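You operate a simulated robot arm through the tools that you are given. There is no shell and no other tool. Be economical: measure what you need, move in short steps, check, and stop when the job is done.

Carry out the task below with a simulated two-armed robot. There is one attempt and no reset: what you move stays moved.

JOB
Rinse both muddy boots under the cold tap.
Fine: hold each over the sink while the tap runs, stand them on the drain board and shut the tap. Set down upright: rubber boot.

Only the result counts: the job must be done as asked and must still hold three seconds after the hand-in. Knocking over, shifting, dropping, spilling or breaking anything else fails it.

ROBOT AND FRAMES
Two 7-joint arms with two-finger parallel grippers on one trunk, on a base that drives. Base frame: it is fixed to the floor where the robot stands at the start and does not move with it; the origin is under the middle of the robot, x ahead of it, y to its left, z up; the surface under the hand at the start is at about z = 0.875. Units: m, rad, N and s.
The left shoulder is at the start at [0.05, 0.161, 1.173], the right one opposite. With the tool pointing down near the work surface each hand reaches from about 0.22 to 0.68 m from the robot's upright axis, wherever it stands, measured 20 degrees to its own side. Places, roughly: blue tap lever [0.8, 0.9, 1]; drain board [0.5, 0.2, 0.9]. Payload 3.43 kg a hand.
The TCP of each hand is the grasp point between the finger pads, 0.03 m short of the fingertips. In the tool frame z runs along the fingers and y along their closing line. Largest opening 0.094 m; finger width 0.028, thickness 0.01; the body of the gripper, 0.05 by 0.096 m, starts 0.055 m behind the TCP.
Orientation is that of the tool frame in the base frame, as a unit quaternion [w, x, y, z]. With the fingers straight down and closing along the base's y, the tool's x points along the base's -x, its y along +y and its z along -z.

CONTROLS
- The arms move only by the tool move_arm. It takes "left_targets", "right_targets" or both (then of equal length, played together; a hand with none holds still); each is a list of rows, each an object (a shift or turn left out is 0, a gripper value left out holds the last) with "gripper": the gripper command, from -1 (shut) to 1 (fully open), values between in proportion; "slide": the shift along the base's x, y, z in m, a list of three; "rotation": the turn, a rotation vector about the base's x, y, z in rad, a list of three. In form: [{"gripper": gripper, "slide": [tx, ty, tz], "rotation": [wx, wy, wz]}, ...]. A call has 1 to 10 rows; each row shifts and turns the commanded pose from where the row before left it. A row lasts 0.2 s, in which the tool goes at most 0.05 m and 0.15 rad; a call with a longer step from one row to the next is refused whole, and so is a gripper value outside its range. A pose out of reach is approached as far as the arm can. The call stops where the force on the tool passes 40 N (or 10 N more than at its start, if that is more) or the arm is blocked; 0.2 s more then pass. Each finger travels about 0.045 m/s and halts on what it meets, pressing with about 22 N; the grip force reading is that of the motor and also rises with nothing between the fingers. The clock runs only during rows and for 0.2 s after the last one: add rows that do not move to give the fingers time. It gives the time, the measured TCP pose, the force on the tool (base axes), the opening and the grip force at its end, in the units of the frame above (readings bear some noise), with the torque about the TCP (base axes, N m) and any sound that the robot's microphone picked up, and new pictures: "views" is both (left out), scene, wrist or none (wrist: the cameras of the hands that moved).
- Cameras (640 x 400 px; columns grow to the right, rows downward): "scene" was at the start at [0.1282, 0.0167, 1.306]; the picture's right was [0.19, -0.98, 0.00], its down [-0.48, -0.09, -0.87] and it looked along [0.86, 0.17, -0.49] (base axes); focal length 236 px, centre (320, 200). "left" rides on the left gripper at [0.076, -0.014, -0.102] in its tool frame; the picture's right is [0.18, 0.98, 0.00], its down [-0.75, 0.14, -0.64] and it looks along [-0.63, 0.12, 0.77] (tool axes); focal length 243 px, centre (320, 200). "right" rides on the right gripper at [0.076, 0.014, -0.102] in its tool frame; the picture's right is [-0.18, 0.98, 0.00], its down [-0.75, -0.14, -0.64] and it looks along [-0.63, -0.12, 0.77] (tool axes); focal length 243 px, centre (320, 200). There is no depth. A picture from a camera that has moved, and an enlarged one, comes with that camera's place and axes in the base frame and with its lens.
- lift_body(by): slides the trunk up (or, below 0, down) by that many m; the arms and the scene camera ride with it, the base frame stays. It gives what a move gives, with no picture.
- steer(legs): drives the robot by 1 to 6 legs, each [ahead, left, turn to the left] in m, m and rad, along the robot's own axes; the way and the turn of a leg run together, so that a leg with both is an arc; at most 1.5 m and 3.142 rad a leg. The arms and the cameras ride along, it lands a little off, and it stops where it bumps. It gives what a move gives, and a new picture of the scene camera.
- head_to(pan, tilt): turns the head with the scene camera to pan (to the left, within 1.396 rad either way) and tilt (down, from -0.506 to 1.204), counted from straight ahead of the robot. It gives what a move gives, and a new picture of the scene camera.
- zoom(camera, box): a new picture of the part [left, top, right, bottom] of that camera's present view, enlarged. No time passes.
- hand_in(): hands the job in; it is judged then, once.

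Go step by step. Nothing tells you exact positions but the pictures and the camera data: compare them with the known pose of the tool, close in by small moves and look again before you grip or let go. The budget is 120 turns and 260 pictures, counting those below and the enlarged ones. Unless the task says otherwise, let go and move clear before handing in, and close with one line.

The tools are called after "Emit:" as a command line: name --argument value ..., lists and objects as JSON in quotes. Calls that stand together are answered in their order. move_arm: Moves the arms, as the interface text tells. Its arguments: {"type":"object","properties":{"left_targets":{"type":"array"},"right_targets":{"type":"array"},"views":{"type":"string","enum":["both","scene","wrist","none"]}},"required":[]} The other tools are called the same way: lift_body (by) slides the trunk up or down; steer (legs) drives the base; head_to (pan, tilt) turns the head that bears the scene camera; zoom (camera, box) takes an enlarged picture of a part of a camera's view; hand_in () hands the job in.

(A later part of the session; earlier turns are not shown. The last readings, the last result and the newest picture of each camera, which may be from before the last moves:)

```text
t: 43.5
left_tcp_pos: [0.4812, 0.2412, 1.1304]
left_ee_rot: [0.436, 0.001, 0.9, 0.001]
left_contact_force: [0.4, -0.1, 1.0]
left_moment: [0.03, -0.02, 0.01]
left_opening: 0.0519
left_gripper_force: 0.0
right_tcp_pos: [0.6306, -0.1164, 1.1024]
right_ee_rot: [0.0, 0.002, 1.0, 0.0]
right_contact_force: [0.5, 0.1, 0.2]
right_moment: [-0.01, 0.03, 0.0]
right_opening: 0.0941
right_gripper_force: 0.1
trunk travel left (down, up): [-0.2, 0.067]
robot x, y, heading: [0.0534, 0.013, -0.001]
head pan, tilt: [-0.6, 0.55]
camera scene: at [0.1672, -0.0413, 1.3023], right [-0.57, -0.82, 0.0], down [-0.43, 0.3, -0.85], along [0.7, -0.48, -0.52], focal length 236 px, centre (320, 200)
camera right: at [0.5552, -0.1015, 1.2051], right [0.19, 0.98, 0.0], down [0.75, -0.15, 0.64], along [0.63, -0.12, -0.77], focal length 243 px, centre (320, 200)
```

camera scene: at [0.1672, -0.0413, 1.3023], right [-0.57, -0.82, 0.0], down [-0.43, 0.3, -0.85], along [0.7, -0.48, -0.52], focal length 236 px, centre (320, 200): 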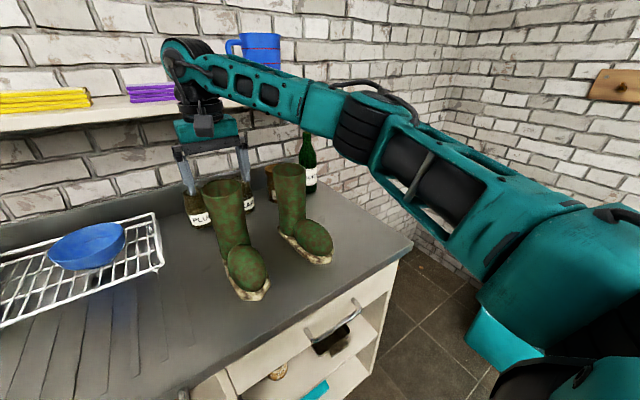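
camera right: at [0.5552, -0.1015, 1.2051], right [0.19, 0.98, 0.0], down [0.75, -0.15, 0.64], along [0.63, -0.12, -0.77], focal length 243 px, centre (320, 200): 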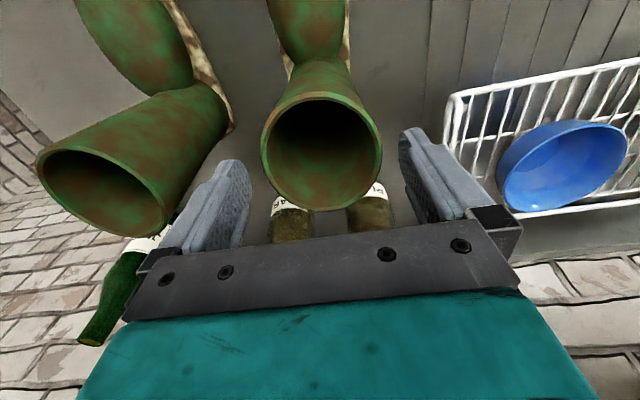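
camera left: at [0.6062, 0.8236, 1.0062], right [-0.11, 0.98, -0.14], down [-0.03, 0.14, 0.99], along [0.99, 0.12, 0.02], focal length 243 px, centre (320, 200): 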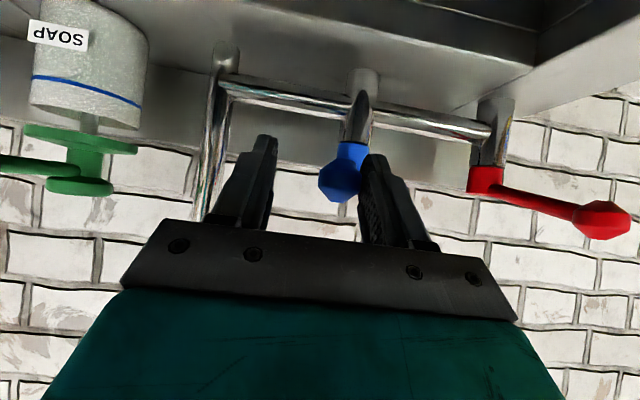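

Centred within a couple of millimetres. I lower the fingers around the shaft and close.

Emit:
move_arm --right_targets '[{"slide": [0.002, 0.001, -0.02]}, {"slide": [0, 0, -0.02]}, {"slide": [0, 0, -0.02]}, {"slide": [0, 0, -0.015]}, {"gripper": -1}, {"gripper": -1}, {"gripper": -1}, {}]' --views "both"

```text
t: 45.3
left_tcp_pos: [0.4813, 0.2412, 1.1303]
left_ee_rot: [0.435, 0.0, 0.9, 0.002]
left_contact_force: [0.3, 0.1, 0.3]
left_moment: [0.0, 0.03, 0.0]
left_opening: 0.0519
left_gripper_force: 0.1
right_tcp_pos: [0.6322, -0.1138, 1.0278]
right_ee_rot: [0.0, 0.002, 1.0, -0.001]
right_contact_force: [0.1, 0.2, 0.7]
right_moment: [-0.05, -0.11, -0.03]
right_opening: 0.0744
right_gripper_force: 21.9
trunk travel left (down, up): [-0.2, 0.067]
robot x, y, heading: [0.0554, 0.0092, 0.001]
head pan, tilt: [-0.6, 0.55]
camera scene: at [0.1675, -0.0413, 1.3022], right [-0.57, -0.82, 0.0], down [-0.43, 0.3, -0.85], along [0.7, -0.48, -0.52], focal length 236 px, centre (320, 200)
camera right: at [0.5579, -0.1002, 1.1312], right [0.19, 0.98, 0.0], down [0.75, -0.15, 0.64], along [0.63, -0.12, -0.77], focal length 243 px, centre (320, 200)
```

scene: 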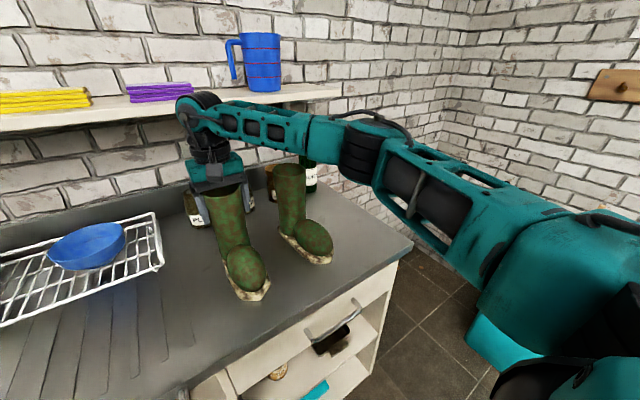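
right: 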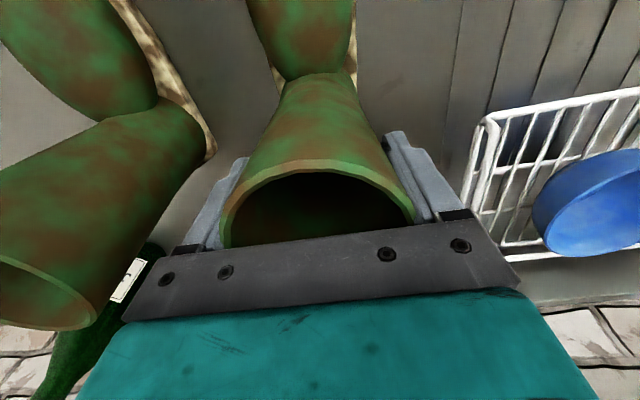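

Gripped at 0.074 opening. I lift straight up and pull the boot in toward the robot.

Emit:
move_arm --right_targets '[{"slide": [0, 0, 0.01]}, {"slide": [0, 0, 0.02]}, {"slide": [0, 0, 0.03]}, {"slide": [0, 0, 0.03]}, {"slide": [0, 0, 0.03]}, {"slide": [-0.04, 0, 0]}, {"slide": [-0.04, 0, 0]}, {"slide": [-0.03, 0, 0]}, {}]' --views "scene"

```text
t: 47.3
left_tcp_pos: [0.4835, 0.2412, 1.1314]
left_ee_rot: [0.435, 0.001, 0.9, 0.001]
left_contact_force: [0.1, -0.3, 0.0]
left_moment: [-0.02, 0.03, 0.01]
left_opening: 0.0516
left_gripper_force: 0.1
right_tcp_pos: [0.5231, -0.1153, 1.1452]
right_ee_rot: [0.0, 0.003, 1.0, 0.001]
right_contact_force: [-0.9, 0.4, -3.3]
right_moment: [-0.03, -0.08, -0.02]
right_opening: 0.0744
right_gripper_force: 22.2
trunk travel left (down, up): [-0.2, 0.067]
robot x, y, heading: [0.052, 0.012, -0.002]
head pan, tilt: [-0.6, 0.55]
camera scene: at [0.1677, -0.0412, 1.3023], right [-0.57, -0.82, 0.0], down [-0.43, 0.3, -0.85], along [0.7, -0.48, -0.52], focal length 236 px, centre (320, 200)
```

scene: 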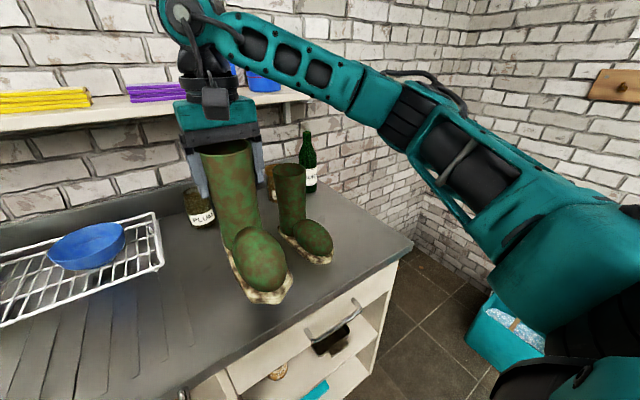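

Boot 1 (≈0.33 kg) hangs well. I drive left to the sink, raising the left hand slightly for clearance, and look at the sink.

Emit:
move_arm --left_targets '[{"slide": [0, 0, 0.03]}, {}]' --views "none"

Emit:
steer --legs '[[0.0, 0.75, 0]]'

Emit:
head_to --pan 0.05 --tilt 0.6

```text
t: 47.9
left_tcp_pos: [0.4801, 0.241, 1.1625]
left_ee_rot: [0.436, 0.001, 0.9, 0.0]
left_contact_force: [0.8, -1.2, 0.1]
left_moment: [-0.02, 0.0, -0.03]
left_opening: 0.0518
left_gripper_force: 0.1
right_tcp_pos: [0.5251, -0.1158, 1.1455]
right_ee_rot: [0.0, 0.003, 1.0, 0.0]
right_contact_force: [-0.4, -0.1, -2.9]
right_moment: [-0.03, -0.1, -0.02]
right_opening: 0.075
right_gripper_force: 22.4
trunk travel left (down, up): [-0.2, 0.067]
robot x, y, heading: [0.0523, 0.0124, -0.0]
head pan, tilt: [-0.6, 0.55]
```

```text
t: 54.7
left_tcp_pos: [0.4811, 0.9692, 1.1618]
left_ee_rot: [0.435, 0.0, 0.9, 0.001]
left_contact_force: [0.3, -1.1, -0.4]
left_moment: [-0.02, 0.02, 0.01]
left_opening: 0.0516
left_gripper_force: 0.1
right_tcp_pos: [0.5248, 0.6131, 1.1472]
right_ee_rot: [0.0, 0.0, 1.0, 0.0]
right_contact_force: [0.4, -0.1, -2.8]
right_moment: [0.01, -0.09, 0.01]
right_opening: 0.0745
right_gripper_force: 21.6
trunk travel left (down, up): [-0.2, 0.067]
robot x, y, heading: [0.0529, 0.7385, -0.003]
head pan, tilt: [-0.6, 0.55]
camera scene: at [0.1689, 0.6871, 1.3023], right [-0.56, -0.83, 0.0], down [-0.43, 0.3, -0.85], along [0.7, -0.48, -0.52], focal length 236 px, centre (320, 200)
```

scene: 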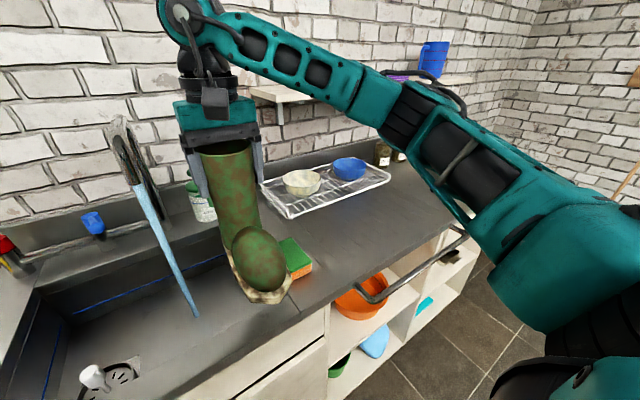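

```text
t: 55.7
left_tcp_pos: [0.4806, 0.9689, 1.1627]
left_ee_rot: [0.435, 0.0, 0.901, 0.001]
left_contact_force: [-0.1, 0.3, -0.1]
left_moment: [-0.01, 0.02, -0.01]
left_opening: 0.0517
left_gripper_force: 0.0
right_tcp_pos: [0.5251, 0.614, 1.1471]
right_ee_rot: [0.0, 0.001, 1.0, 0.0]
right_contact_force: [-0.5, -1.3, -3.0]
right_moment: [0.01, -0.09, 0.0]
right_opening: 0.0743
right_gripper_force: 21.7
trunk travel left (down, up): [-0.2, 0.067]
robot x, y, heading: [0.0561, 0.7346, -0.001]
head pan, tilt: [0.051, 0.6]
camera scene: at [0.183, 0.7421, 1.2978], right [0.05, -1.0, 0.0], down [-0.56, -0.03, -0.82], along [0.82, 0.04, -0.57], focal length 236 px, centre (320, 200)
```

scene: 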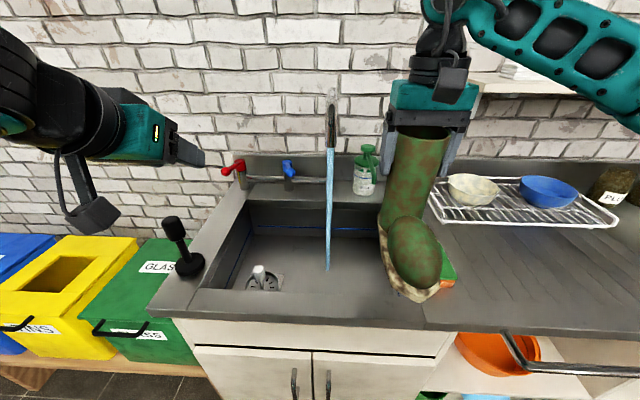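

The sink drains fine and the tap still runs. I now turn the hand −90° about z so the toe points left, staying clear in front of the stream.

Emit:
move_arm --right_targets '[{"rotation": [0, 0, -0.15]}, {"rotation": [0, 0, -0.15]}, {"rotation": [0, 0, -0.15]}, {"rotation": [0, 0, -0.15]}, {"rotation": [0, 0, -0.15]}, {"rotation": [0, 0, -0.15]}, {"rotation": [0, 0, -0.15]}, {"rotation": [0, 0, -0.15]}, {"rotation": [0, 0, -0.15]}, {"rotation": [0, 0, -0.15]}]' --views "none"

Emit:
move_arm --right_targets '[{"rotation": [0.15, 0, 0], "slide": [0, -0.01, 0]}, {"rotation": [0.15, 0, 0], "slide": [0, -0.01, 0]}, {"rotation": [0.15, 0, 0], "slide": [0, -0.01, 0]}, {"rotation": [0.1, 0, 0], "slide": [0, -0.01, 0]}, {}]' --views "scene"

```text
t: 57.9
left_tcp_pos: [0.4807, 0.9693, 1.1628]
left_ee_rot: [0.435, -0.001, 0.9, 0.001]
left_contact_force: [0.5, -0.4, -0.3]
left_moment: [-0.01, 0.02, 0.01]
left_opening: 0.0517
left_gripper_force: 0.0
right_tcp_pos: [0.5241, 0.6146, 1.1478]
right_ee_rot: [0.001, 0.683, 0.73, 0.0]
right_contact_force: [0.3, -0.1, 0.2]
right_moment: [0.03, 0.0, 0.0]
right_opening: 0.0
right_gripper_force: 22.2
trunk travel left (down, up): [-0.2, 0.067]
robot x, y, heading: [0.0531, 0.737, 0.0]
head pan, tilt: [0.051, 0.6]
```

```text
t: 59.1
left_tcp_pos: [0.4812, 0.9697, 1.1623]
left_ee_rot: [0.435, 0.0, 0.9, 0.002]
left_contact_force: [0.4, 0.5, -0.1]
left_moment: [-0.02, 0.0, 0.01]
left_opening: 0.0516
left_gripper_force: 0.0
right_tcp_pos: [0.5259, 0.5744, 1.147]
right_ee_rot: [-0.185, 0.656, 0.704, 0.199]
right_contact_force: [0.5, 0.2, 0.2]
right_moment: [0.02, -0.02, -0.02]
right_opening: 0.0
right_gripper_force: 22.1
trunk travel left (down, up): [-0.2, 0.067]
robot x, y, heading: [0.0567, 0.7377, 0.006]
head pan, tilt: [0.051, 0.6]
camera scene: at [0.1828, 0.7425, 1.2978], right [0.05, -1.0, 0.0], down [-0.56, -0.03, -0.83], along [0.82, 0.04, -0.56], focal length 236 px, centre (320, 200)
```

scene: 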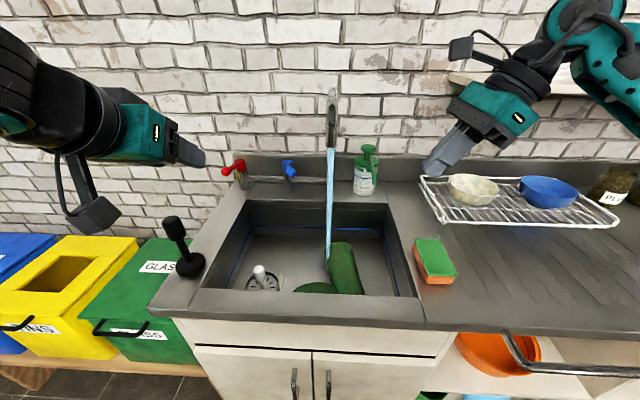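

The boot slipped out of the grip during the turn and landed in the sink. I look closely at how it lies.

Emit:
zoom --camera "scene" --box '[230, 190, 430, 310]'

Emit:
head_to --pan 0.05 --tilt 0.95

```text
3.20 times, centred on (330, 250) of scene
camera zoom: at [0.1828, 0.7425, 1.2978], right [0.05, -1.0, 0.0], down [-0.56, -0.03, -0.83], along [0.82, 0.04, -0.56], focal length 756 px, centre (288, 40)
```

zoom: 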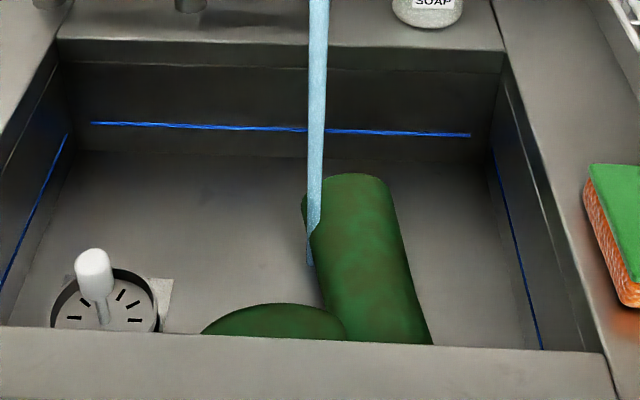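

```text
t: 59.9
left_tcp_pos: [0.4806, 0.9688, 1.1624]
left_ee_rot: [0.435, -0.001, 0.9, 0.002]
left_contact_force: [0.3, -0.4, -0.4]
left_moment: [0.02, 0.0, 0.0]
left_opening: 0.0515
left_gripper_force: 0.0
right_tcp_pos: [0.5261, 0.5754, 1.1456]
right_ee_rot: [-0.185, 0.657, 0.704, 0.198]
right_contact_force: [-0.8, 1.6, 0.0]
right_moment: [0.0, -0.01, -0.04]
right_opening: 0.0001
right_gripper_force: 21.8
trunk travel left (down, up): [-0.2, 0.067]
robot x, y, heading: [0.0586, 0.7396, -0.003]
head pan, tilt: [0.051, 0.949]
camera scene: at [0.1672, 0.7415, 1.2694], right [0.05, -1.0, 0.0], down [-0.81, -0.04, -0.58], along [0.58, 0.03, -0.81], focal length 236 px, centre (320, 200)
```

scene: 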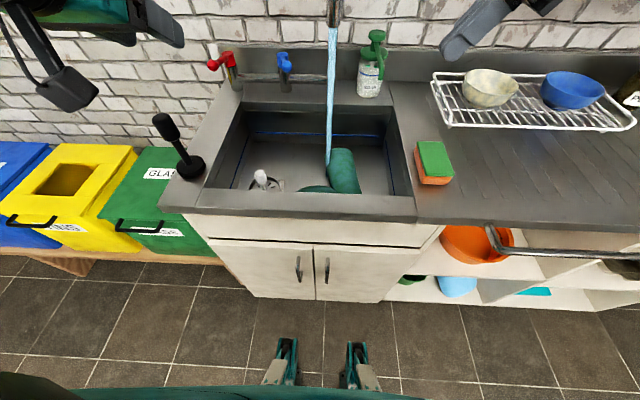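

The boot lies on its side right of the stream: shaft along x with the opening to the back at about (0.70, 0.706), sole to the front, toe left, and it already looks washed. I unwind the right hand, open it, and look down with the wrist camera.

Emit:
move_arm --right_targets '[{"rotation": [-0.15, 0, 0], "gripper": 1}, {"rotation": [-0.15, 0, 0]}, {"rotation": [-0.15, 0, 0]}, {"rotation": [-0.1, 0, 0]}, {"rotation": [0, 0, 0.15]}, {"rotation": [0, 0, 0.15]}, {"rotation": [0, 0, 0.15]}, {"rotation": [0, 0, 0.15]}, {"rotation": [0, 0, 0.15]}]' --views "none"

Emit:
move_arm --right_targets '[{"rotation": [0, 0, 0.15]}, {"rotation": [0, 0, 0.15]}, {"rotation": [0, 0, 0.15]}, {"rotation": [0, 0, 0.15]}, {"rotation": [0, 0, 0.15]}, {"rotation": [0.12, 0, 0]}, {"rotation": [0.12, 0, 0]}, {"rotation": [0.11, 0, 0]}, {}]' --views "both"

```text
t: 61.9
left_tcp_pos: [0.4809, 0.9695, 1.162]
left_ee_rot: [0.436, -0.001, 0.9, 0.002]
left_contact_force: [0.3, -0.7, 0.5]
left_moment: [0.0, -0.05, 0.02]
left_opening: 0.0517
left_gripper_force: 0.1
right_tcp_pos: [0.5247, 0.5742, 1.1453]
right_ee_rot: [0.001, 0.367, 0.93, 0.001]
right_contact_force: [0.1, 0.3, 0.2]
right_moment: [-0.01, 0.01, -0.01]
right_opening: 0.0939
right_gripper_force: 0.1
trunk travel left (down, up): [-0.2, 0.067]
robot x, y, heading: [0.0531, 0.7383, -0.001]
head pan, tilt: [0.051, 0.949]
```

```text
t: 63.9
left_tcp_pos: [0.4806, 0.9695, 1.1624]
left_ee_rot: [0.435, 0.0, 0.901, 0.001]
left_contact_force: [0.2, 0.2, -0.2]
left_moment: [0.01, 0.0, 0.04]
left_opening: 0.0517
left_gripper_force: 0.1
right_tcp_pos: [0.5259, 0.5748, 1.1455]
right_ee_rot: [-0.001, 0.002, 0.985, 0.174]
right_contact_force: [0.1, -0.8, -0.5]
right_moment: [-0.02, 0.03, 0.01]
right_opening: 0.094
right_gripper_force: 0.0
trunk travel left (down, up): [-0.2, 0.067]
robot x, y, heading: [0.0549, 0.7394, -0.0]
head pan, tilt: [0.051, 0.949]
camera scene: at [0.1672, 0.7417, 1.2694], right [0.05, -1.0, 0.0], down [-0.81, -0.04, -0.58], along [0.58, 0.03, -0.81], focal length 236 px, centre (320, 200)
camera right: at [0.4503, 0.5519, 1.2479], right [0.19, 0.92, 0.34], down [0.75, -0.35, 0.55], along [0.63, 0.15, -0.76], focal length 243 px, centre (320, 200)
```

scene: 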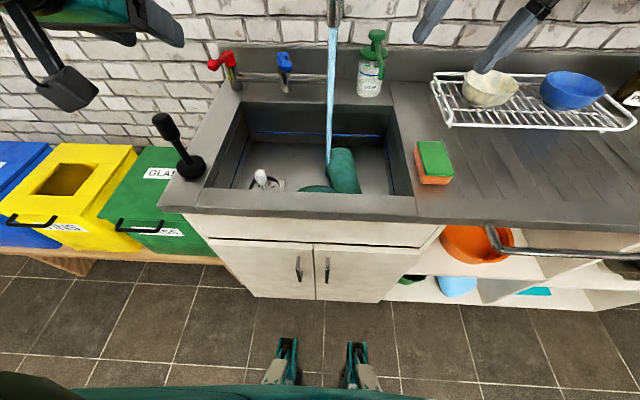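
right: 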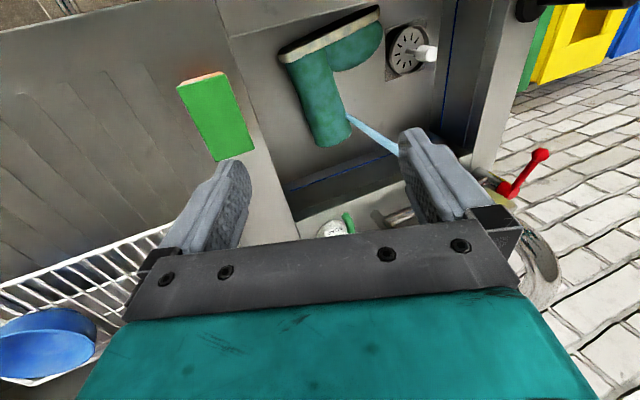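

Boot 1 is visibly clean (teal with white sole). Its shaft runs from about (0.51, 0.675) to (0.69, 0.703) at z≈0.79; I come in with the hand leaned away from the spout, first to a standoff.

Emit:
move_arm --right_targets '[{"slide": [0.031, 0.009, 0], "rotation": [0, 0, 0.13]}, {"slide": [0.031, 0.009, -0.03]}, {"slide": [0.031, 0.009, -0.04]}, {"slide": [0.031, 0.01, -0.04]}, {}]' --views "both"

```text
refused: row 3 steps farther than a row can; nothing moved
```

Emit:
move_arm --right_targets '[{"slide": [0.031, 0.009, 0], "rotation": [0, 0, 0.13]}, {"slide": [0.031, 0.009, -0.03]}, {"slide": [0.031, 0.009, -0.03]}, {"slide": [0.031, 0.01, -0.03]}, {"slide": [0, 0, -0.03]}, {}]' --views "both"

```text
t: 65.3
left_tcp_pos: [0.4809, 0.9697, 1.1627]
left_ee_rot: [0.435, 0.0, 0.9, 0.001]
left_contact_force: [-0.3, 0.3, -0.1]
left_moment: [0.0, 0.03, 0.01]
left_opening: 0.0518
left_gripper_force: 0.1
right_tcp_pos: [0.6493, 0.6117, 1.0255]
right_ee_rot: [-0.012, -0.063, 0.982, 0.175]
right_contact_force: [0.0, 0.5, -0.4]
right_moment: [0.01, 0.0, 0.02]
right_opening: 0.0942
right_gripper_force: 0.1
trunk travel left (down, up): [-0.2, 0.067]
robot x, y, heading: [0.0572, 0.739, -0.002]
head pan, tilt: [0.051, 0.949]
camera scene: at [0.1671, 0.7417, 1.2694], right [0.05, -1.0, 0.0], down [-0.81, -0.04, -0.58], along [0.58, 0.03, -0.81], focal length 236 px, centre (320, 200)
camera right: at [0.5777, 0.5802, 1.1266], right [0.06, 0.94, 0.34], down [0.79, -0.25, 0.55], along [0.61, 0.23, -0.76], focal length 243 px, centre (320, 200)
```

scene: 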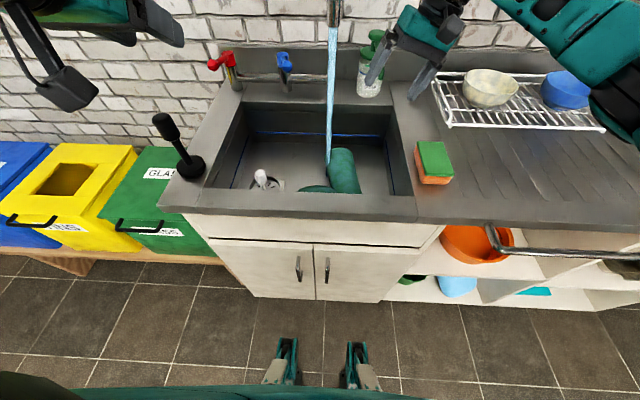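
right: 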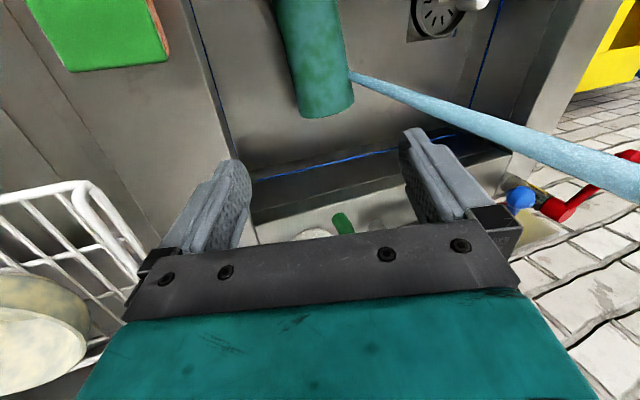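

Aligned with the shaft. I go down along the tool axis to just above it and check.

Emit:
move_arm --right_targets '[{"slide": [0.001, 0.0135, -0.037]}, {"slide": [0.001, 0.0135, -0.037]}, {"slide": [0.001, 0.0135, -0.037]}, {"slide": [0.001, 0.0135, -0.03]}, {}]' --views "both"

```text
t: 66.1
left_tcp_pos: [0.4778, 0.9674, 1.1648]
left_ee_rot: [0.437, 0.001, 0.9, 0.002]
left_contact_force: [-0.1, 0.1, -0.1]
left_moment: [0.0, 0.03, -0.04]
left_opening: 0.0517
left_gripper_force: 0.1
right_tcp_pos: [0.6534, 0.6421, 0.9385]
right_ee_rot: [-0.003, -0.058, 0.983, 0.175]
right_contact_force: [-26.5, -8.7, 15.2]
right_moment: [0.48, -2.24, -0.72]
right_opening: 0.094
right_gripper_force: 0.1
trunk travel left (down, up): [-0.2, 0.067]
robot x, y, heading: [0.0566, 0.7406, -0.0]
head pan, tilt: [0.051, 0.949]
stopped in row 3 (right hand): the force on the tool passed its limit at 54 N (the readings are from after the stop); the commanded pose is now the measured one
camera scene: at [0.1624, 0.7404, 1.2701], right [0.05, -1.0, 0.0], down [-0.81, -0.04, -0.59], along [0.58, 0.03, -0.81], focal length 236 px, centre (320, 200)
camera right: at [0.5799, 0.6105, 1.0379], right [0.07, 0.94, 0.34], down [0.78, -0.27, 0.56], along [0.62, 0.23, -0.75], focal length 243 px, centre (320, 200)
```

scene: 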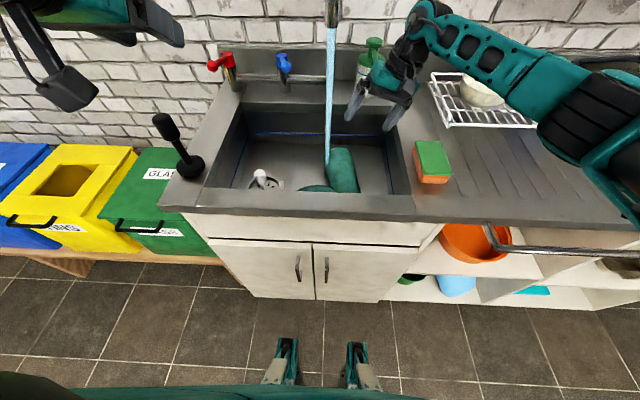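
right: 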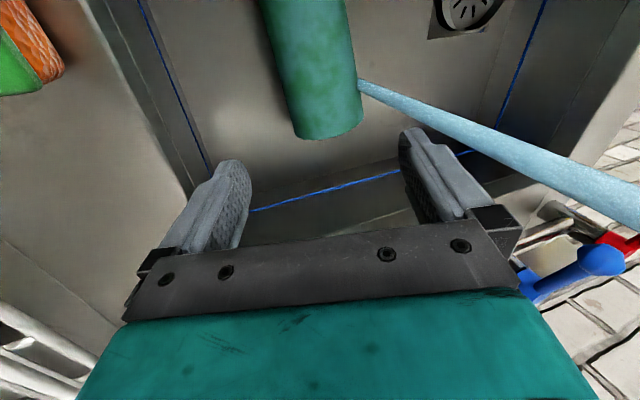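

The hand met something, probably the soap pump behind it. I back off the way I came and check the soap.

Emit:
move_arm --right_targets '[{"slide": [-0.02, -0.005, 0.01]}, {"slide": [-0.03, -0.0135, 0.03]}, {"slide": [-0.03, -0.0135, 0.03]}, {}]' --views "scene"

Emit:
zoom --camera "scene" --box '[300, 20, 420, 120]'

```text
t: 67.1
left_tcp_pos: [0.481, 0.9689, 1.1614]
left_ee_rot: [0.435, 0.0, 0.9, 0.002]
left_contact_force: [0.3, -0.6, 1.1]
left_moment: [-0.04, -0.01, -0.03]
left_opening: 0.0517
left_gripper_force: 0.1
right_tcp_pos: [0.5741, 0.613, 1.0028]
right_ee_rot: [-0.005, -0.057, 0.983, 0.176]
right_contact_force: [0.1, 0.3, -0.2]
right_moment: [0.01, 0.03, -0.03]
right_opening: 0.094
right_gripper_force: 0.0
trunk travel left (down, up): [-0.2, 0.067]
robot x, y, heading: [0.0533, 0.7403, -0.006]
head pan, tilt: [0.051, 0.949]
camera scene: at [0.1674, 0.7411, 1.2693], right [0.05, -1.0, 0.0], down [-0.81, -0.04, -0.58], along [0.58, 0.03, -0.81], focal length 236 px, centre (320, 200)
```

scene: 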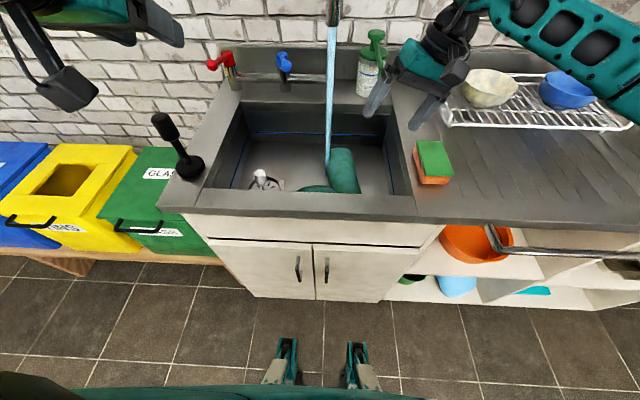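

```text
4.00 times, centred on (360, 70) of scene
camera zoom: at [0.1674, 0.7411, 1.2693], right [0.05, -1.0, 0.0], down [-0.81, -0.04, -0.58], along [0.58, 0.03, -0.81], focal length 945 px, centre (160, 720)
```

zoom: 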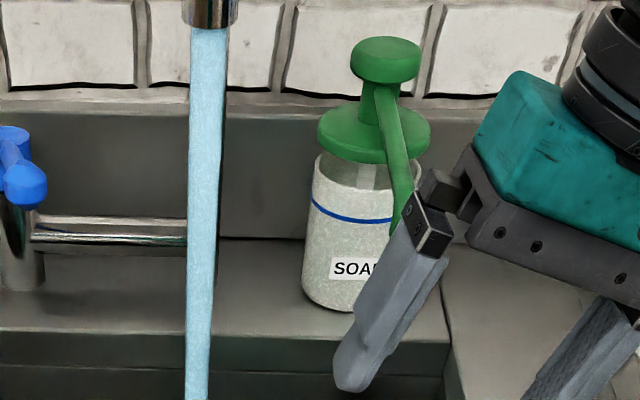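

The soap stands where it was; its nozzle tip sits near (0.69, 0.64, 1.01) and I touched that. I retry with the hand pitched back a bit and the grip point at x≈0.62, clear of the nozzle.

Emit:
move_arm --right_targets '[{"rotation": [0, -0.1, 0]}, {"rotation": [0, -0.1, 0]}, {"slide": [0.009, 0.015, -0.04]}, {"slide": [0.009, 0.015, -0.04]}, {"slide": [0.009, 0.015, -0.03]}, {}]' --views "both"

```text
t: 68.5
left_tcp_pos: [0.4818, 0.968, 1.1623]
left_ee_rot: [0.435, -0.001, 0.9, 0.002]
left_contact_force: [-0.6, 0.3, 0.8]
left_moment: [0.01, 0.02, 0.0]
left_opening: 0.0518
left_gripper_force: 0.0
right_tcp_pos: [0.6037, 0.6595, 0.8949]
right_ee_rot: [0.094, -0.075, 0.978, 0.168]
right_contact_force: [-0.2, 0.4, 0.0]
right_moment: [0.01, 0.0, 0.03]
right_opening: 0.0937
right_gripper_force: 0.1
trunk travel left (down, up): [-0.2, 0.067]
robot x, y, heading: [0.056, 0.7344, -0.005]
head pan, tilt: [0.051, 0.949]
camera scene: at [0.167, 0.7409, 1.2694], right [0.05, -1.0, 0.0], down [-0.81, -0.04, -0.58], along [0.58, 0.03, -0.81], focal length 236 px, centre (320, 200)
camera right: at [0.5125, 0.6279, 0.978], right [0.0, 0.94, 0.35], down [0.65, -0.27, 0.71], along [0.76, 0.23, -0.61], focal length 243 px, centre (320, 200)
```

scene: 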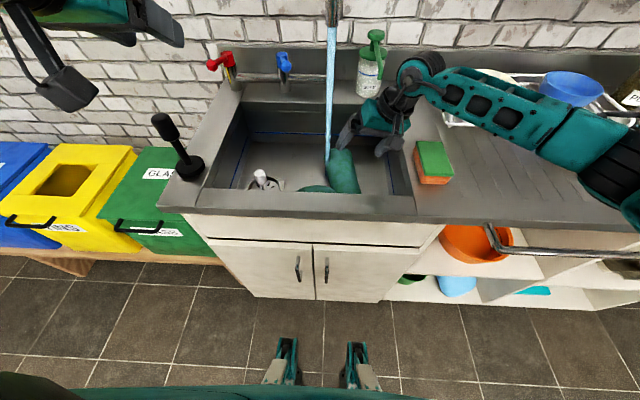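
right: 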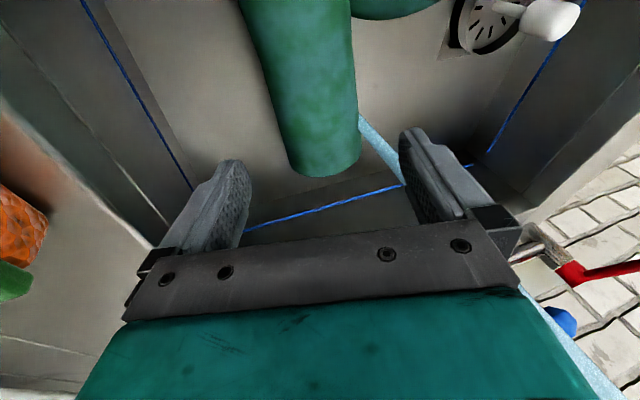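

Well centred on the shaft. I go the rest of the way down and close.

Emit:
move_arm --right_targets '[{"slide": [0.005, 0.009, -0.031]}, {"slide": [0.005, 0.009, -0.031]}, {"slide": [0.006, 0.01, -0.028]}, {}]' --views "both"

```text
t: 69.5
left_tcp_pos: [0.4821, 0.9678, 1.1624]
left_ee_rot: [0.435, 0.0, 0.9, 0.001]
left_contact_force: [0.3, 0.0, 0.1]
left_moment: [-0.01, -0.04, 0.04]
left_opening: 0.0516
left_gripper_force: 0.1
right_tcp_pos: [0.6233, 0.6855, 0.804]
right_ee_rot: [0.094, -0.075, 0.978, 0.168]
right_contact_force: [0.0, -0.5, 0.2]
right_moment: [0.02, 0.0, -0.03]
right_opening: 0.0941
right_gripper_force: 0.0
trunk travel left (down, up): [-0.2, 0.067]
robot x, y, heading: [0.057, 0.7369, 0.002]
head pan, tilt: [0.051, 0.949]
camera scene: at [0.167, 0.741, 1.2694], right [0.05, -1.0, 0.0], down [-0.81, -0.04, -0.58], along [0.58, 0.03, -0.81], focal length 236 px, centre (320, 200)
camera right: at [0.5307, 0.6535, 0.8872], right [0.0, 0.94, 0.35], down [0.65, -0.27, 0.71], along [0.76, 0.23, -0.61], focal length 243 px, centre (320, 200)
```

scene: 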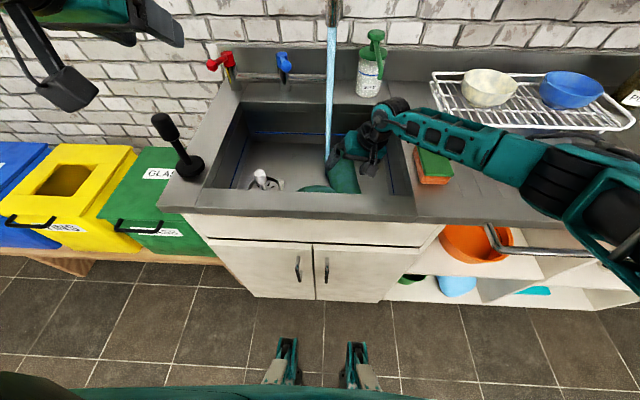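
right: 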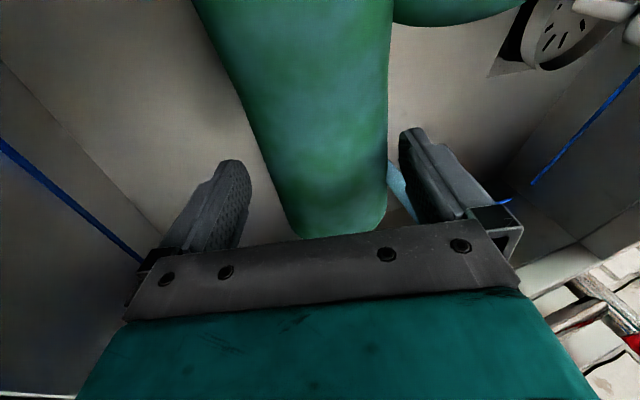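

Emit:
move_arm --right_targets '[{"gripper": -1}, {"gripper": -1}, {"gripper": -1}, {"gripper": -1}]' --views "wrist"

```text
t: 70.5
left_tcp_pos: [0.4811, 0.9684, 1.1619]
left_ee_rot: [0.435, 0.0, 0.9, 0.001]
left_contact_force: [0.5, -0.3, -0.4]
left_moment: [-0.01, -0.01, 0.04]
left_opening: 0.0519
left_gripper_force: 0.0
right_tcp_pos: [0.6221, 0.6855, 0.806]
right_ee_rot: [0.095, -0.074, 0.978, 0.17]
right_contact_force: [0.5, 5.1, 3.2]
right_moment: [0.48, 0.11, -0.2]
right_opening: 0.0698
right_gripper_force: 22.4
trunk travel left (down, up): [-0.2, 0.067]
robot x, y, heading: [0.0559, 0.7361, -0.005]
head pan, tilt: [0.051, 0.949]
camera right: at [0.5305, 0.6546, 0.8883], right [0.0, 0.94, 0.35], down [0.65, -0.27, 0.71], along [0.76, 0.23, -0.61], focal length 243 px, centre (320, 200)
```

right: 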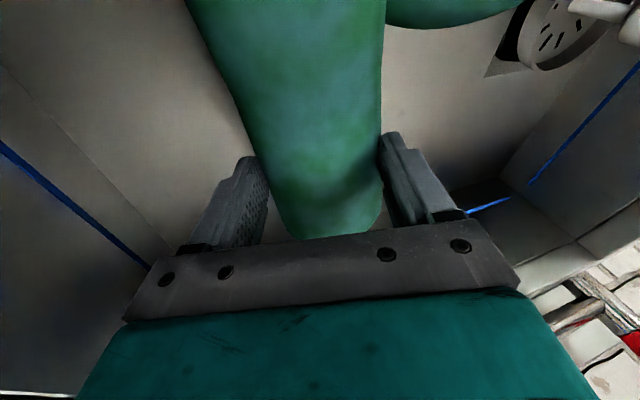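

Gripped. I lift slowly back along the approach line and watch how the boot hangs.

Emit:
move_arm --right_targets '[{"slide": [-0.002, -0.004, 0.012]}, {"slide": [-0.003, -0.005, 0.015]}, {"slide": [-0.003, -0.006, 0.02]}, {"slide": [-0.004, -0.006, 0.02]}, {"slide": [-0.004, -0.006, 0.02]}, {}]' --views "both"

```text
t: 71.9
left_tcp_pos: [0.4813, 0.9677, 1.161]
left_ee_rot: [0.434, -0.001, 0.901, 0.002]
left_contact_force: [-0.4, -0.5, -0.4]
left_moment: [0.0, 0.02, -0.02]
left_opening: 0.052
left_gripper_force: 0.1
right_tcp_pos: [0.6067, 0.6569, 0.8915]
right_ee_rot: [0.094, -0.074, 0.978, 0.168]
right_contact_force: [5.9, -1.7, -3.5]
right_moment: [-0.3, -0.49, -0.71]
right_opening: 0.0703
right_gripper_force: 22.0
trunk travel left (down, up): [-0.2, 0.067]
robot x, y, heading: [0.0534, 0.7377, -0.001]
head pan, tilt: [0.051, 0.949]
camera scene: at [0.168, 0.7408, 1.2693], right [0.05, -1.0, 0.0], down [-0.81, -0.04, -0.58], along [0.58, 0.03, -0.81], focal length 236 px, centre (320, 200)
camera right: at [0.5155, 0.6267, 0.9744], right [0.01, 0.94, 0.35], down [0.65, -0.27, 0.71], along [0.76, 0.22, -0.61], focal length 243 px, centre (320, 200)
```

scene: 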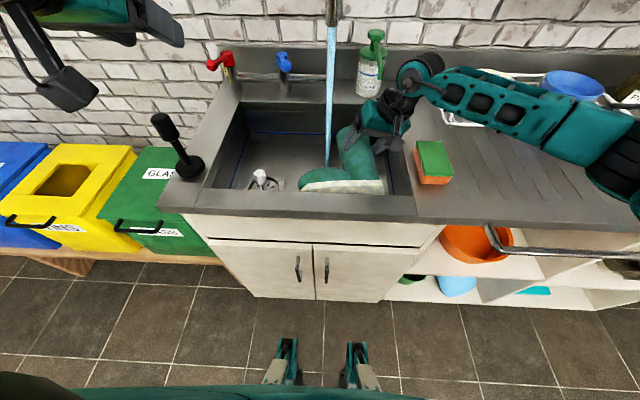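
right: 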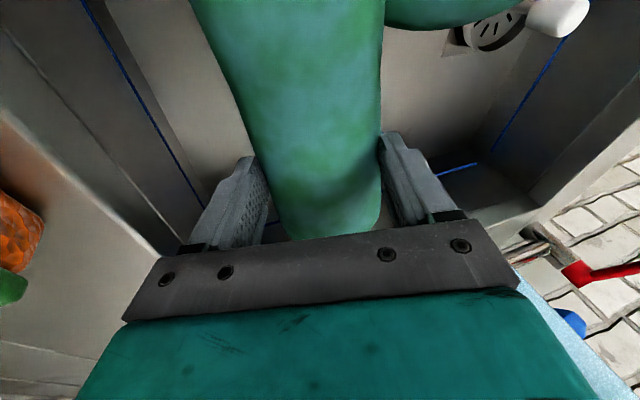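

The boot stays horizontal in the grip, sole just touching the sink's front wall. I ease it forward, raise it above the rim, then pull back from the soap nozzle before going higher.

Emit:
move_arm --right_targets '[{"slide": [0.008, 0, 0.01]}, {"slide": [0.0, 0, 0.02]}, {"slide": [0.0, 0, 0.02]}, {"slide": [0.0, 0, 0.008]}, {}]' --views "both"

```text
t: 73.1
left_tcp_pos: [0.4818, 0.9687, 1.1626]
left_ee_rot: [0.435, -0.001, 0.9, 0.002]
left_contact_force: [0.0, -0.1, 0.3]
left_moment: [-0.01, 0.0, 0.0]
left_opening: 0.0521
left_gripper_force: 0.0
right_tcp_pos: [0.611, 0.6582, 0.9482]
right_ee_rot: [0.094, -0.074, 0.978, 0.168]
right_contact_force: [-0.6, -0.4, -3.2]
right_moment: [-0.1, -0.15, 0.01]
right_opening: 0.0705
right_gripper_force: 22.1
trunk travel left (down, up): [-0.2, 0.067]
robot x, y, heading: [0.054, 0.7414, -0.002]
head pan, tilt: [0.051, 0.949]
camera scene: at [0.1673, 0.741, 1.2694], right [0.05, -1.0, 0.0], down [-0.81, -0.04, -0.58], along [0.58, 0.03, -0.81], focal length 236 px, centre (320, 200)
camera right: at [0.5193, 0.6259, 1.0319], right [0.0, 0.94, 0.35], down [0.66, -0.27, 0.71], along [0.76, 0.23, -0.62], focal length 243 px, centre (320, 200)
```

scene: 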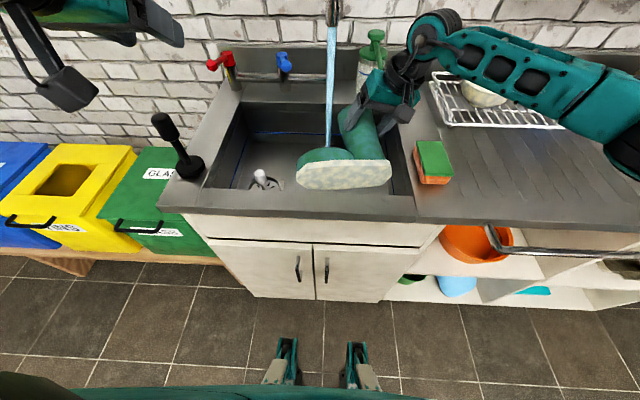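
right: 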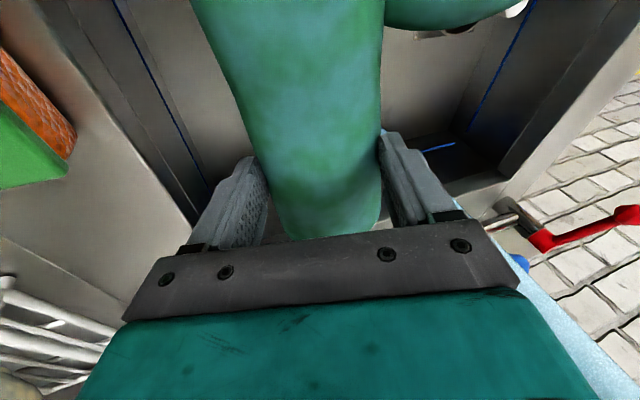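

The sole is clean too. I pull the boot back from the nozzle and raise it, then begin to pitch the hand forward so the boot turns upright, still over the sink.

Emit:
move_arm --right_targets '[{"slide": [-0.025, 0, 0]}, {"slide": [-0.025, 0, 0.01]}, {"slide": [-0.02, 0, 0.02]}, {"slide": [0, 0, 0.03]}, {"slide": [0, 0, 0.03]}, {"slide": [0, 0, 0.03]}, {"rotation": [0, -0.08, 0]}, {"rotation": [0, -0.08, 0]}, {"rotation": [0, -0.08, 0]}, {"rotation": [0, -0.08, 0]}]' --views "scene"

```text
t: 75.3
left_tcp_pos: [0.4821, 0.9679, 1.1619]
left_ee_rot: [0.435, 0.0, 0.9, 0.001]
left_contact_force: [0.6, -0.2, 0.8]
left_moment: [-0.01, -0.04, -0.01]
left_opening: 0.0517
left_gripper_force: 0.0
right_tcp_pos: [0.5408, 0.6577, 1.0684]
right_ee_rot: [0.249, -0.1, 0.951, 0.154]
right_contact_force: [-0.1, -0.2, -0.8]
right_moment: [-0.03, -0.04, -0.02]
right_opening: 0.0001
right_gripper_force: 22.3
trunk travel left (down, up): [-0.2, 0.067]
robot x, y, heading: [0.0542, 0.7386, -0.009]
head pan, tilt: [0.051, 0.949]
camera scene: at [0.167, 0.741, 1.2694], right [0.05, -1.0, 0.0], down [-0.81, -0.04, -0.58], along [0.58, 0.03, -0.81], focal length 236 px, centre (320, 200)
```

scene: 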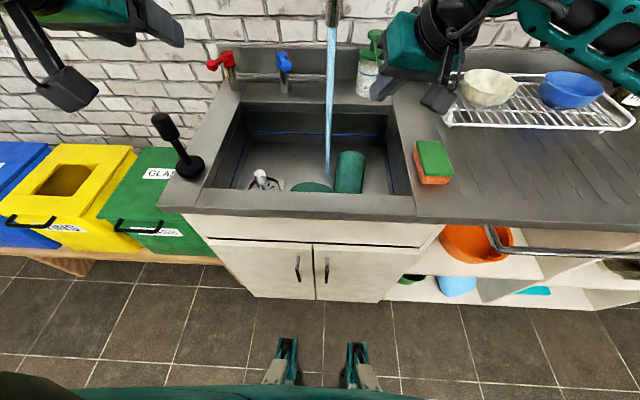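

It slipped again — the boot's skin is evidently slick, so friction carrying only works without turning. New idea: stand it up inside the sink by pivoting it on its sole, then regrip vertically as I did the first time. First I unwind the hand and look.

Emit:
move_arm --right_targets '[{"rotation": [0, 0.13, 0], "slide": [-0.01, -0.01, 0.02], "gripper": 1}, {"rotation": [0, 0.13, 0], "slide": [-0.01, -0.01, 0.02]}, {"rotation": [0, 0.13, 0], "slide": [-0.01, 0, 0]}, {"rotation": [0, 0.13, 0], "slide": [-0.01, 0, 0]}, {"rotation": [0, 0, -0.13]}, {"rotation": [-0.12, 0, 0]}, {"rotation": [-0.12, 0, 0]}, {"rotation": [-0.11, 0, 0]}, {}]' --views "both"

Emit:
zoom --camera "right" --box '[220, 0, 480, 170]'

```text
t: 77.3
left_tcp_pos: [0.482, 0.9675, 1.1615]
left_ee_rot: [0.435, -0.001, 0.9, 0.002]
left_contact_force: [0.9, 0.4, -0.2]
left_moment: [0.0, 0.0, 0.02]
left_opening: 0.0519
left_gripper_force: 0.1
right_tcp_pos: [0.5028, 0.6376, 1.1081]
right_ee_rot: [0.007, 0.005, 1.0, 0.001]
right_contact_force: [0.8, 0.0, -0.4]
right_moment: [0.01, 0.0, 0.03]
right_opening: 0.0939
right_gripper_force: 0.0
trunk travel left (down, up): [-0.2, 0.067]
robot x, y, heading: [0.0571, 0.7369, -0.002]
head pan, tilt: [0.051, 0.949]
camera scene: at [0.1671, 0.7408, 1.2694], right [0.05, -1.0, 0.0], down [-0.81, -0.04, -0.58], along [0.58, 0.03, -0.81], focal length 236 px, centre (320, 200)
camera right: at [0.4258, 0.6518, 1.2091], right [0.19, 0.98, 0.0], down [0.74, -0.15, 0.65], along [0.64, -0.12, -0.76], focal length 243 px, centre (320, 200)
```

scene: 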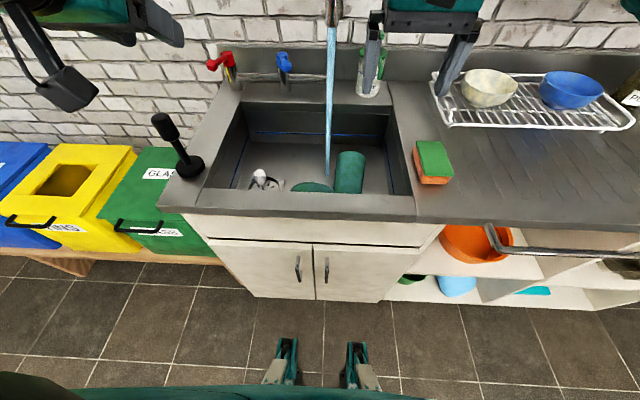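
right: 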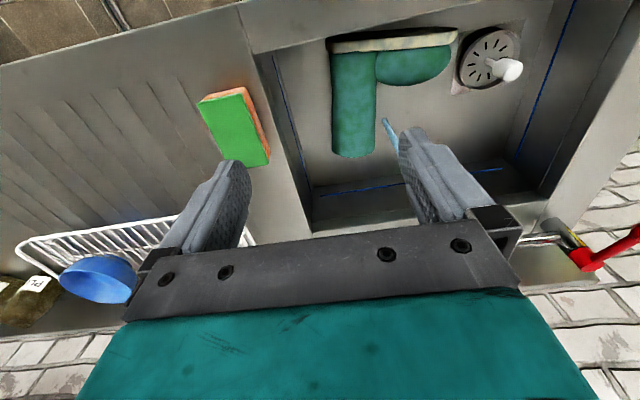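

```text
2.35 times, centred on (350, 85) of right
camera zoom: at [0.4258, 0.6518, 1.2091], right [0.19, 0.98, 0.0], down [0.74, -0.15, 0.65], along [0.64, -0.12, -0.76], focal length 571 px, centre (249, 471)
```

zoom: 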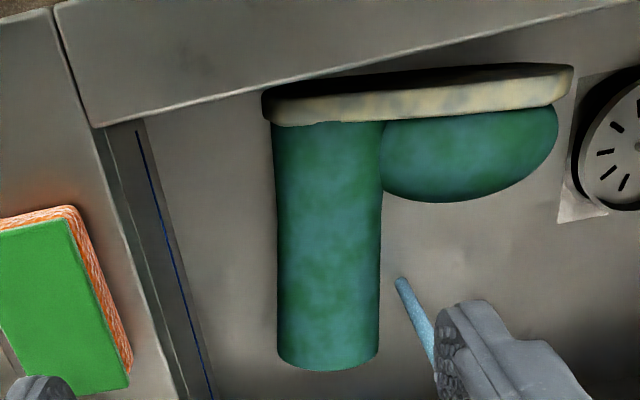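

The boot now lies with sole near the front wall and shaft along x at y≈0.683. To tip it upright with the hand coming from the front I want the wrist camera on the upper side, so I test whether the hand can turn −180°.

Emit:
move_arm --right_targets '[{"rotation": [0, 0, -0.15]}, {"rotation": [0, 0, -0.15]}, {"rotation": [0, 0, -0.15]}, {"rotation": [0, 0, -0.15]}, {"rotation": [0, 0, -0.15]}, {"rotation": [0, 0, -0.15]}, {"rotation": [0, 0, -0.15]}, {"rotation": [0, 0, -0.15]}, {"rotation": [0, 0, -0.15]}, {"rotation": [0, 0, -0.15]}]' --views "none"

Emit:
move_arm --right_targets '[{"rotation": [0, 0, -0.15]}, {"rotation": [0, 0, -0.15]}, {"rotation": [0, 0, -0.15]}, {"rotation": [0, 0, -0.15]}, {"rotation": [0, 0, -0.15]}, {"rotation": [0, 0, -0.15]}, {"rotation": [0, 0, -0.15]}, {"rotation": [0, 0, -0.15]}, {"rotation": [0, 0, -0.15]}, {"rotation": [0, 0, -0.15]}]' --views "scene"

```text
t: 79.5
left_tcp_pos: [0.4809, 0.9687, 1.1617]
left_ee_rot: [0.435, 0.0, 0.9, 0.001]
left_contact_force: [-0.2, -0.1, 0.7]
left_moment: [-0.03, -0.01, 0.02]
left_opening: 0.0515
left_gripper_force: 0.1
right_tcp_pos: [0.5016, 0.6367, 1.1084]
right_ee_rot: [0.006, 0.686, 0.727, -0.004]
right_contact_force: [0.0, 0.5, -0.2]
right_moment: [0.0, 0.0, -0.02]
right_opening: 0.0941
right_gripper_force: 0.0
trunk travel left (down, up): [-0.2, 0.067]
robot x, y, heading: [0.0559, 0.7394, 0.001]
head pan, tilt: [0.051, 0.949]
```

```text
t: 81.7
left_tcp_pos: [0.481, 0.9686, 1.1615]
left_ee_rot: [0.435, 0.0, 0.9, 0.001]
left_contact_force: [-0.5, 0.4, -0.4]
left_moment: [-0.04, 0.0, -0.01]
left_opening: 0.0519
left_gripper_force: 0.1
right_tcp_pos: [0.5015, 0.6366, 1.1076]
right_ee_rot: [0.002, 0.998, 0.065, -0.009]
right_contact_force: [-0.5, -0.5, 0.5]
right_moment: [-0.02, -0.01, -0.02]
right_opening: 0.0942
right_gripper_force: 0.0
trunk travel left (down, up): [-0.2, 0.067]
robot x, y, heading: [0.0551, 0.7362, -0.003]
head pan, tilt: [0.051, 0.949]
camera scene: at [0.1671, 0.741, 1.2694], right [0.05, -1.0, 0.0], down [-0.81, -0.04, -0.58], along [0.58, 0.03, -0.81], focal length 236 px, centre (320, 200)
```

scene: 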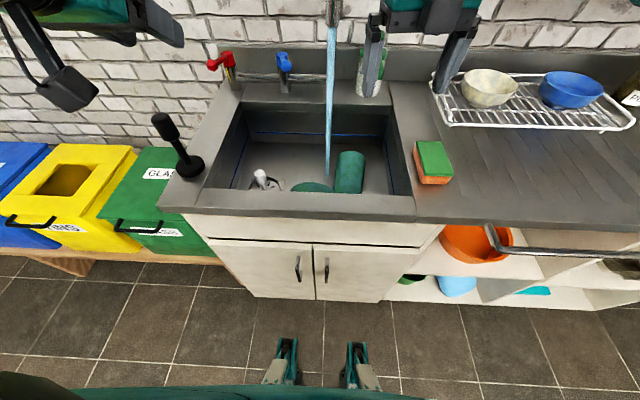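

The −180° turn works. Now I test pitching the empty hand to nearly horizontal, pointing at the wall, at a safe height.

Emit:
move_arm --right_targets '[{"rotation": [0, 0, -0.13]}, {"rotation": [0, -0.15, 0], "slide": [0.01, 0, 0]}, {"rotation": [0, -0.15, 0], "slide": [0.01, 0, 0]}, {"rotation": [0, -0.15, 0]}, {"rotation": [0, -0.15, 0]}, {"rotation": [0, -0.15, 0]}, {"rotation": [0, -0.15, 0]}, {"rotation": [0, -0.15, 0]}, {"rotation": [0, -0.15, 0]}, {"rotation": [0, -0.1, 0]}]' --views "both"

```text
t: 83.9
left_tcp_pos: [0.481, 0.9699, 1.1622]
left_ee_rot: [0.435, -0.001, 0.9, 0.002]
left_contact_force: [-0.5, 0.0, 0.7]
left_moment: [-0.01, -0.01, 0.01]
left_opening: 0.0517
left_gripper_force: 0.0
right_tcp_pos: [0.5227, 0.6386, 1.1097]
right_ee_rot: [0.002, 0.8, 0.0, 0.6]
right_contact_force: [-0.6, -0.2, -0.7]
right_moment: [0.0, 0.0, -0.02]
right_opening: 0.094
right_gripper_force: 0.1
trunk travel left (down, up): [-0.2, 0.067]
robot x, y, heading: [0.0534, 0.739, -0.003]
head pan, tilt: [0.051, 0.949]
camera scene: at [0.1667, 0.7415, 1.2694], right [0.05, -1.0, 0.0], down [-0.81, -0.04, -0.58], along [0.58, 0.03, -0.81], focal length 236 px, centre (320, 200)
camera right: at [0.4455, 0.6242, 1.2114], right [-0.05, -0.98, -0.17], down [-0.83, 0.14, -0.54], along [0.56, 0.12, -0.82], focal length 243 px, centre (320, 200)
```

scene: 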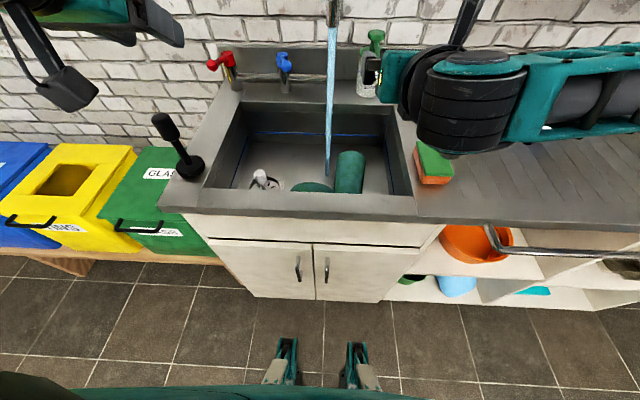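
right: 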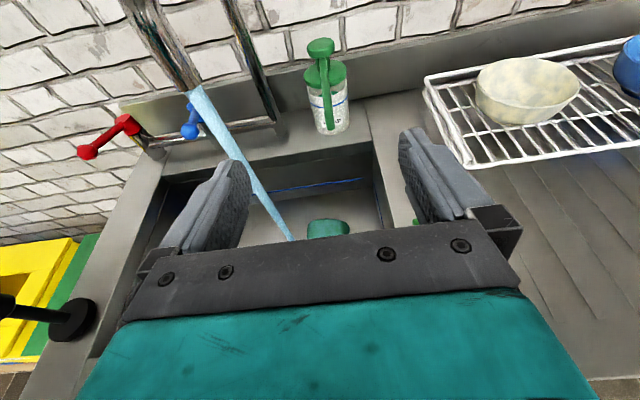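

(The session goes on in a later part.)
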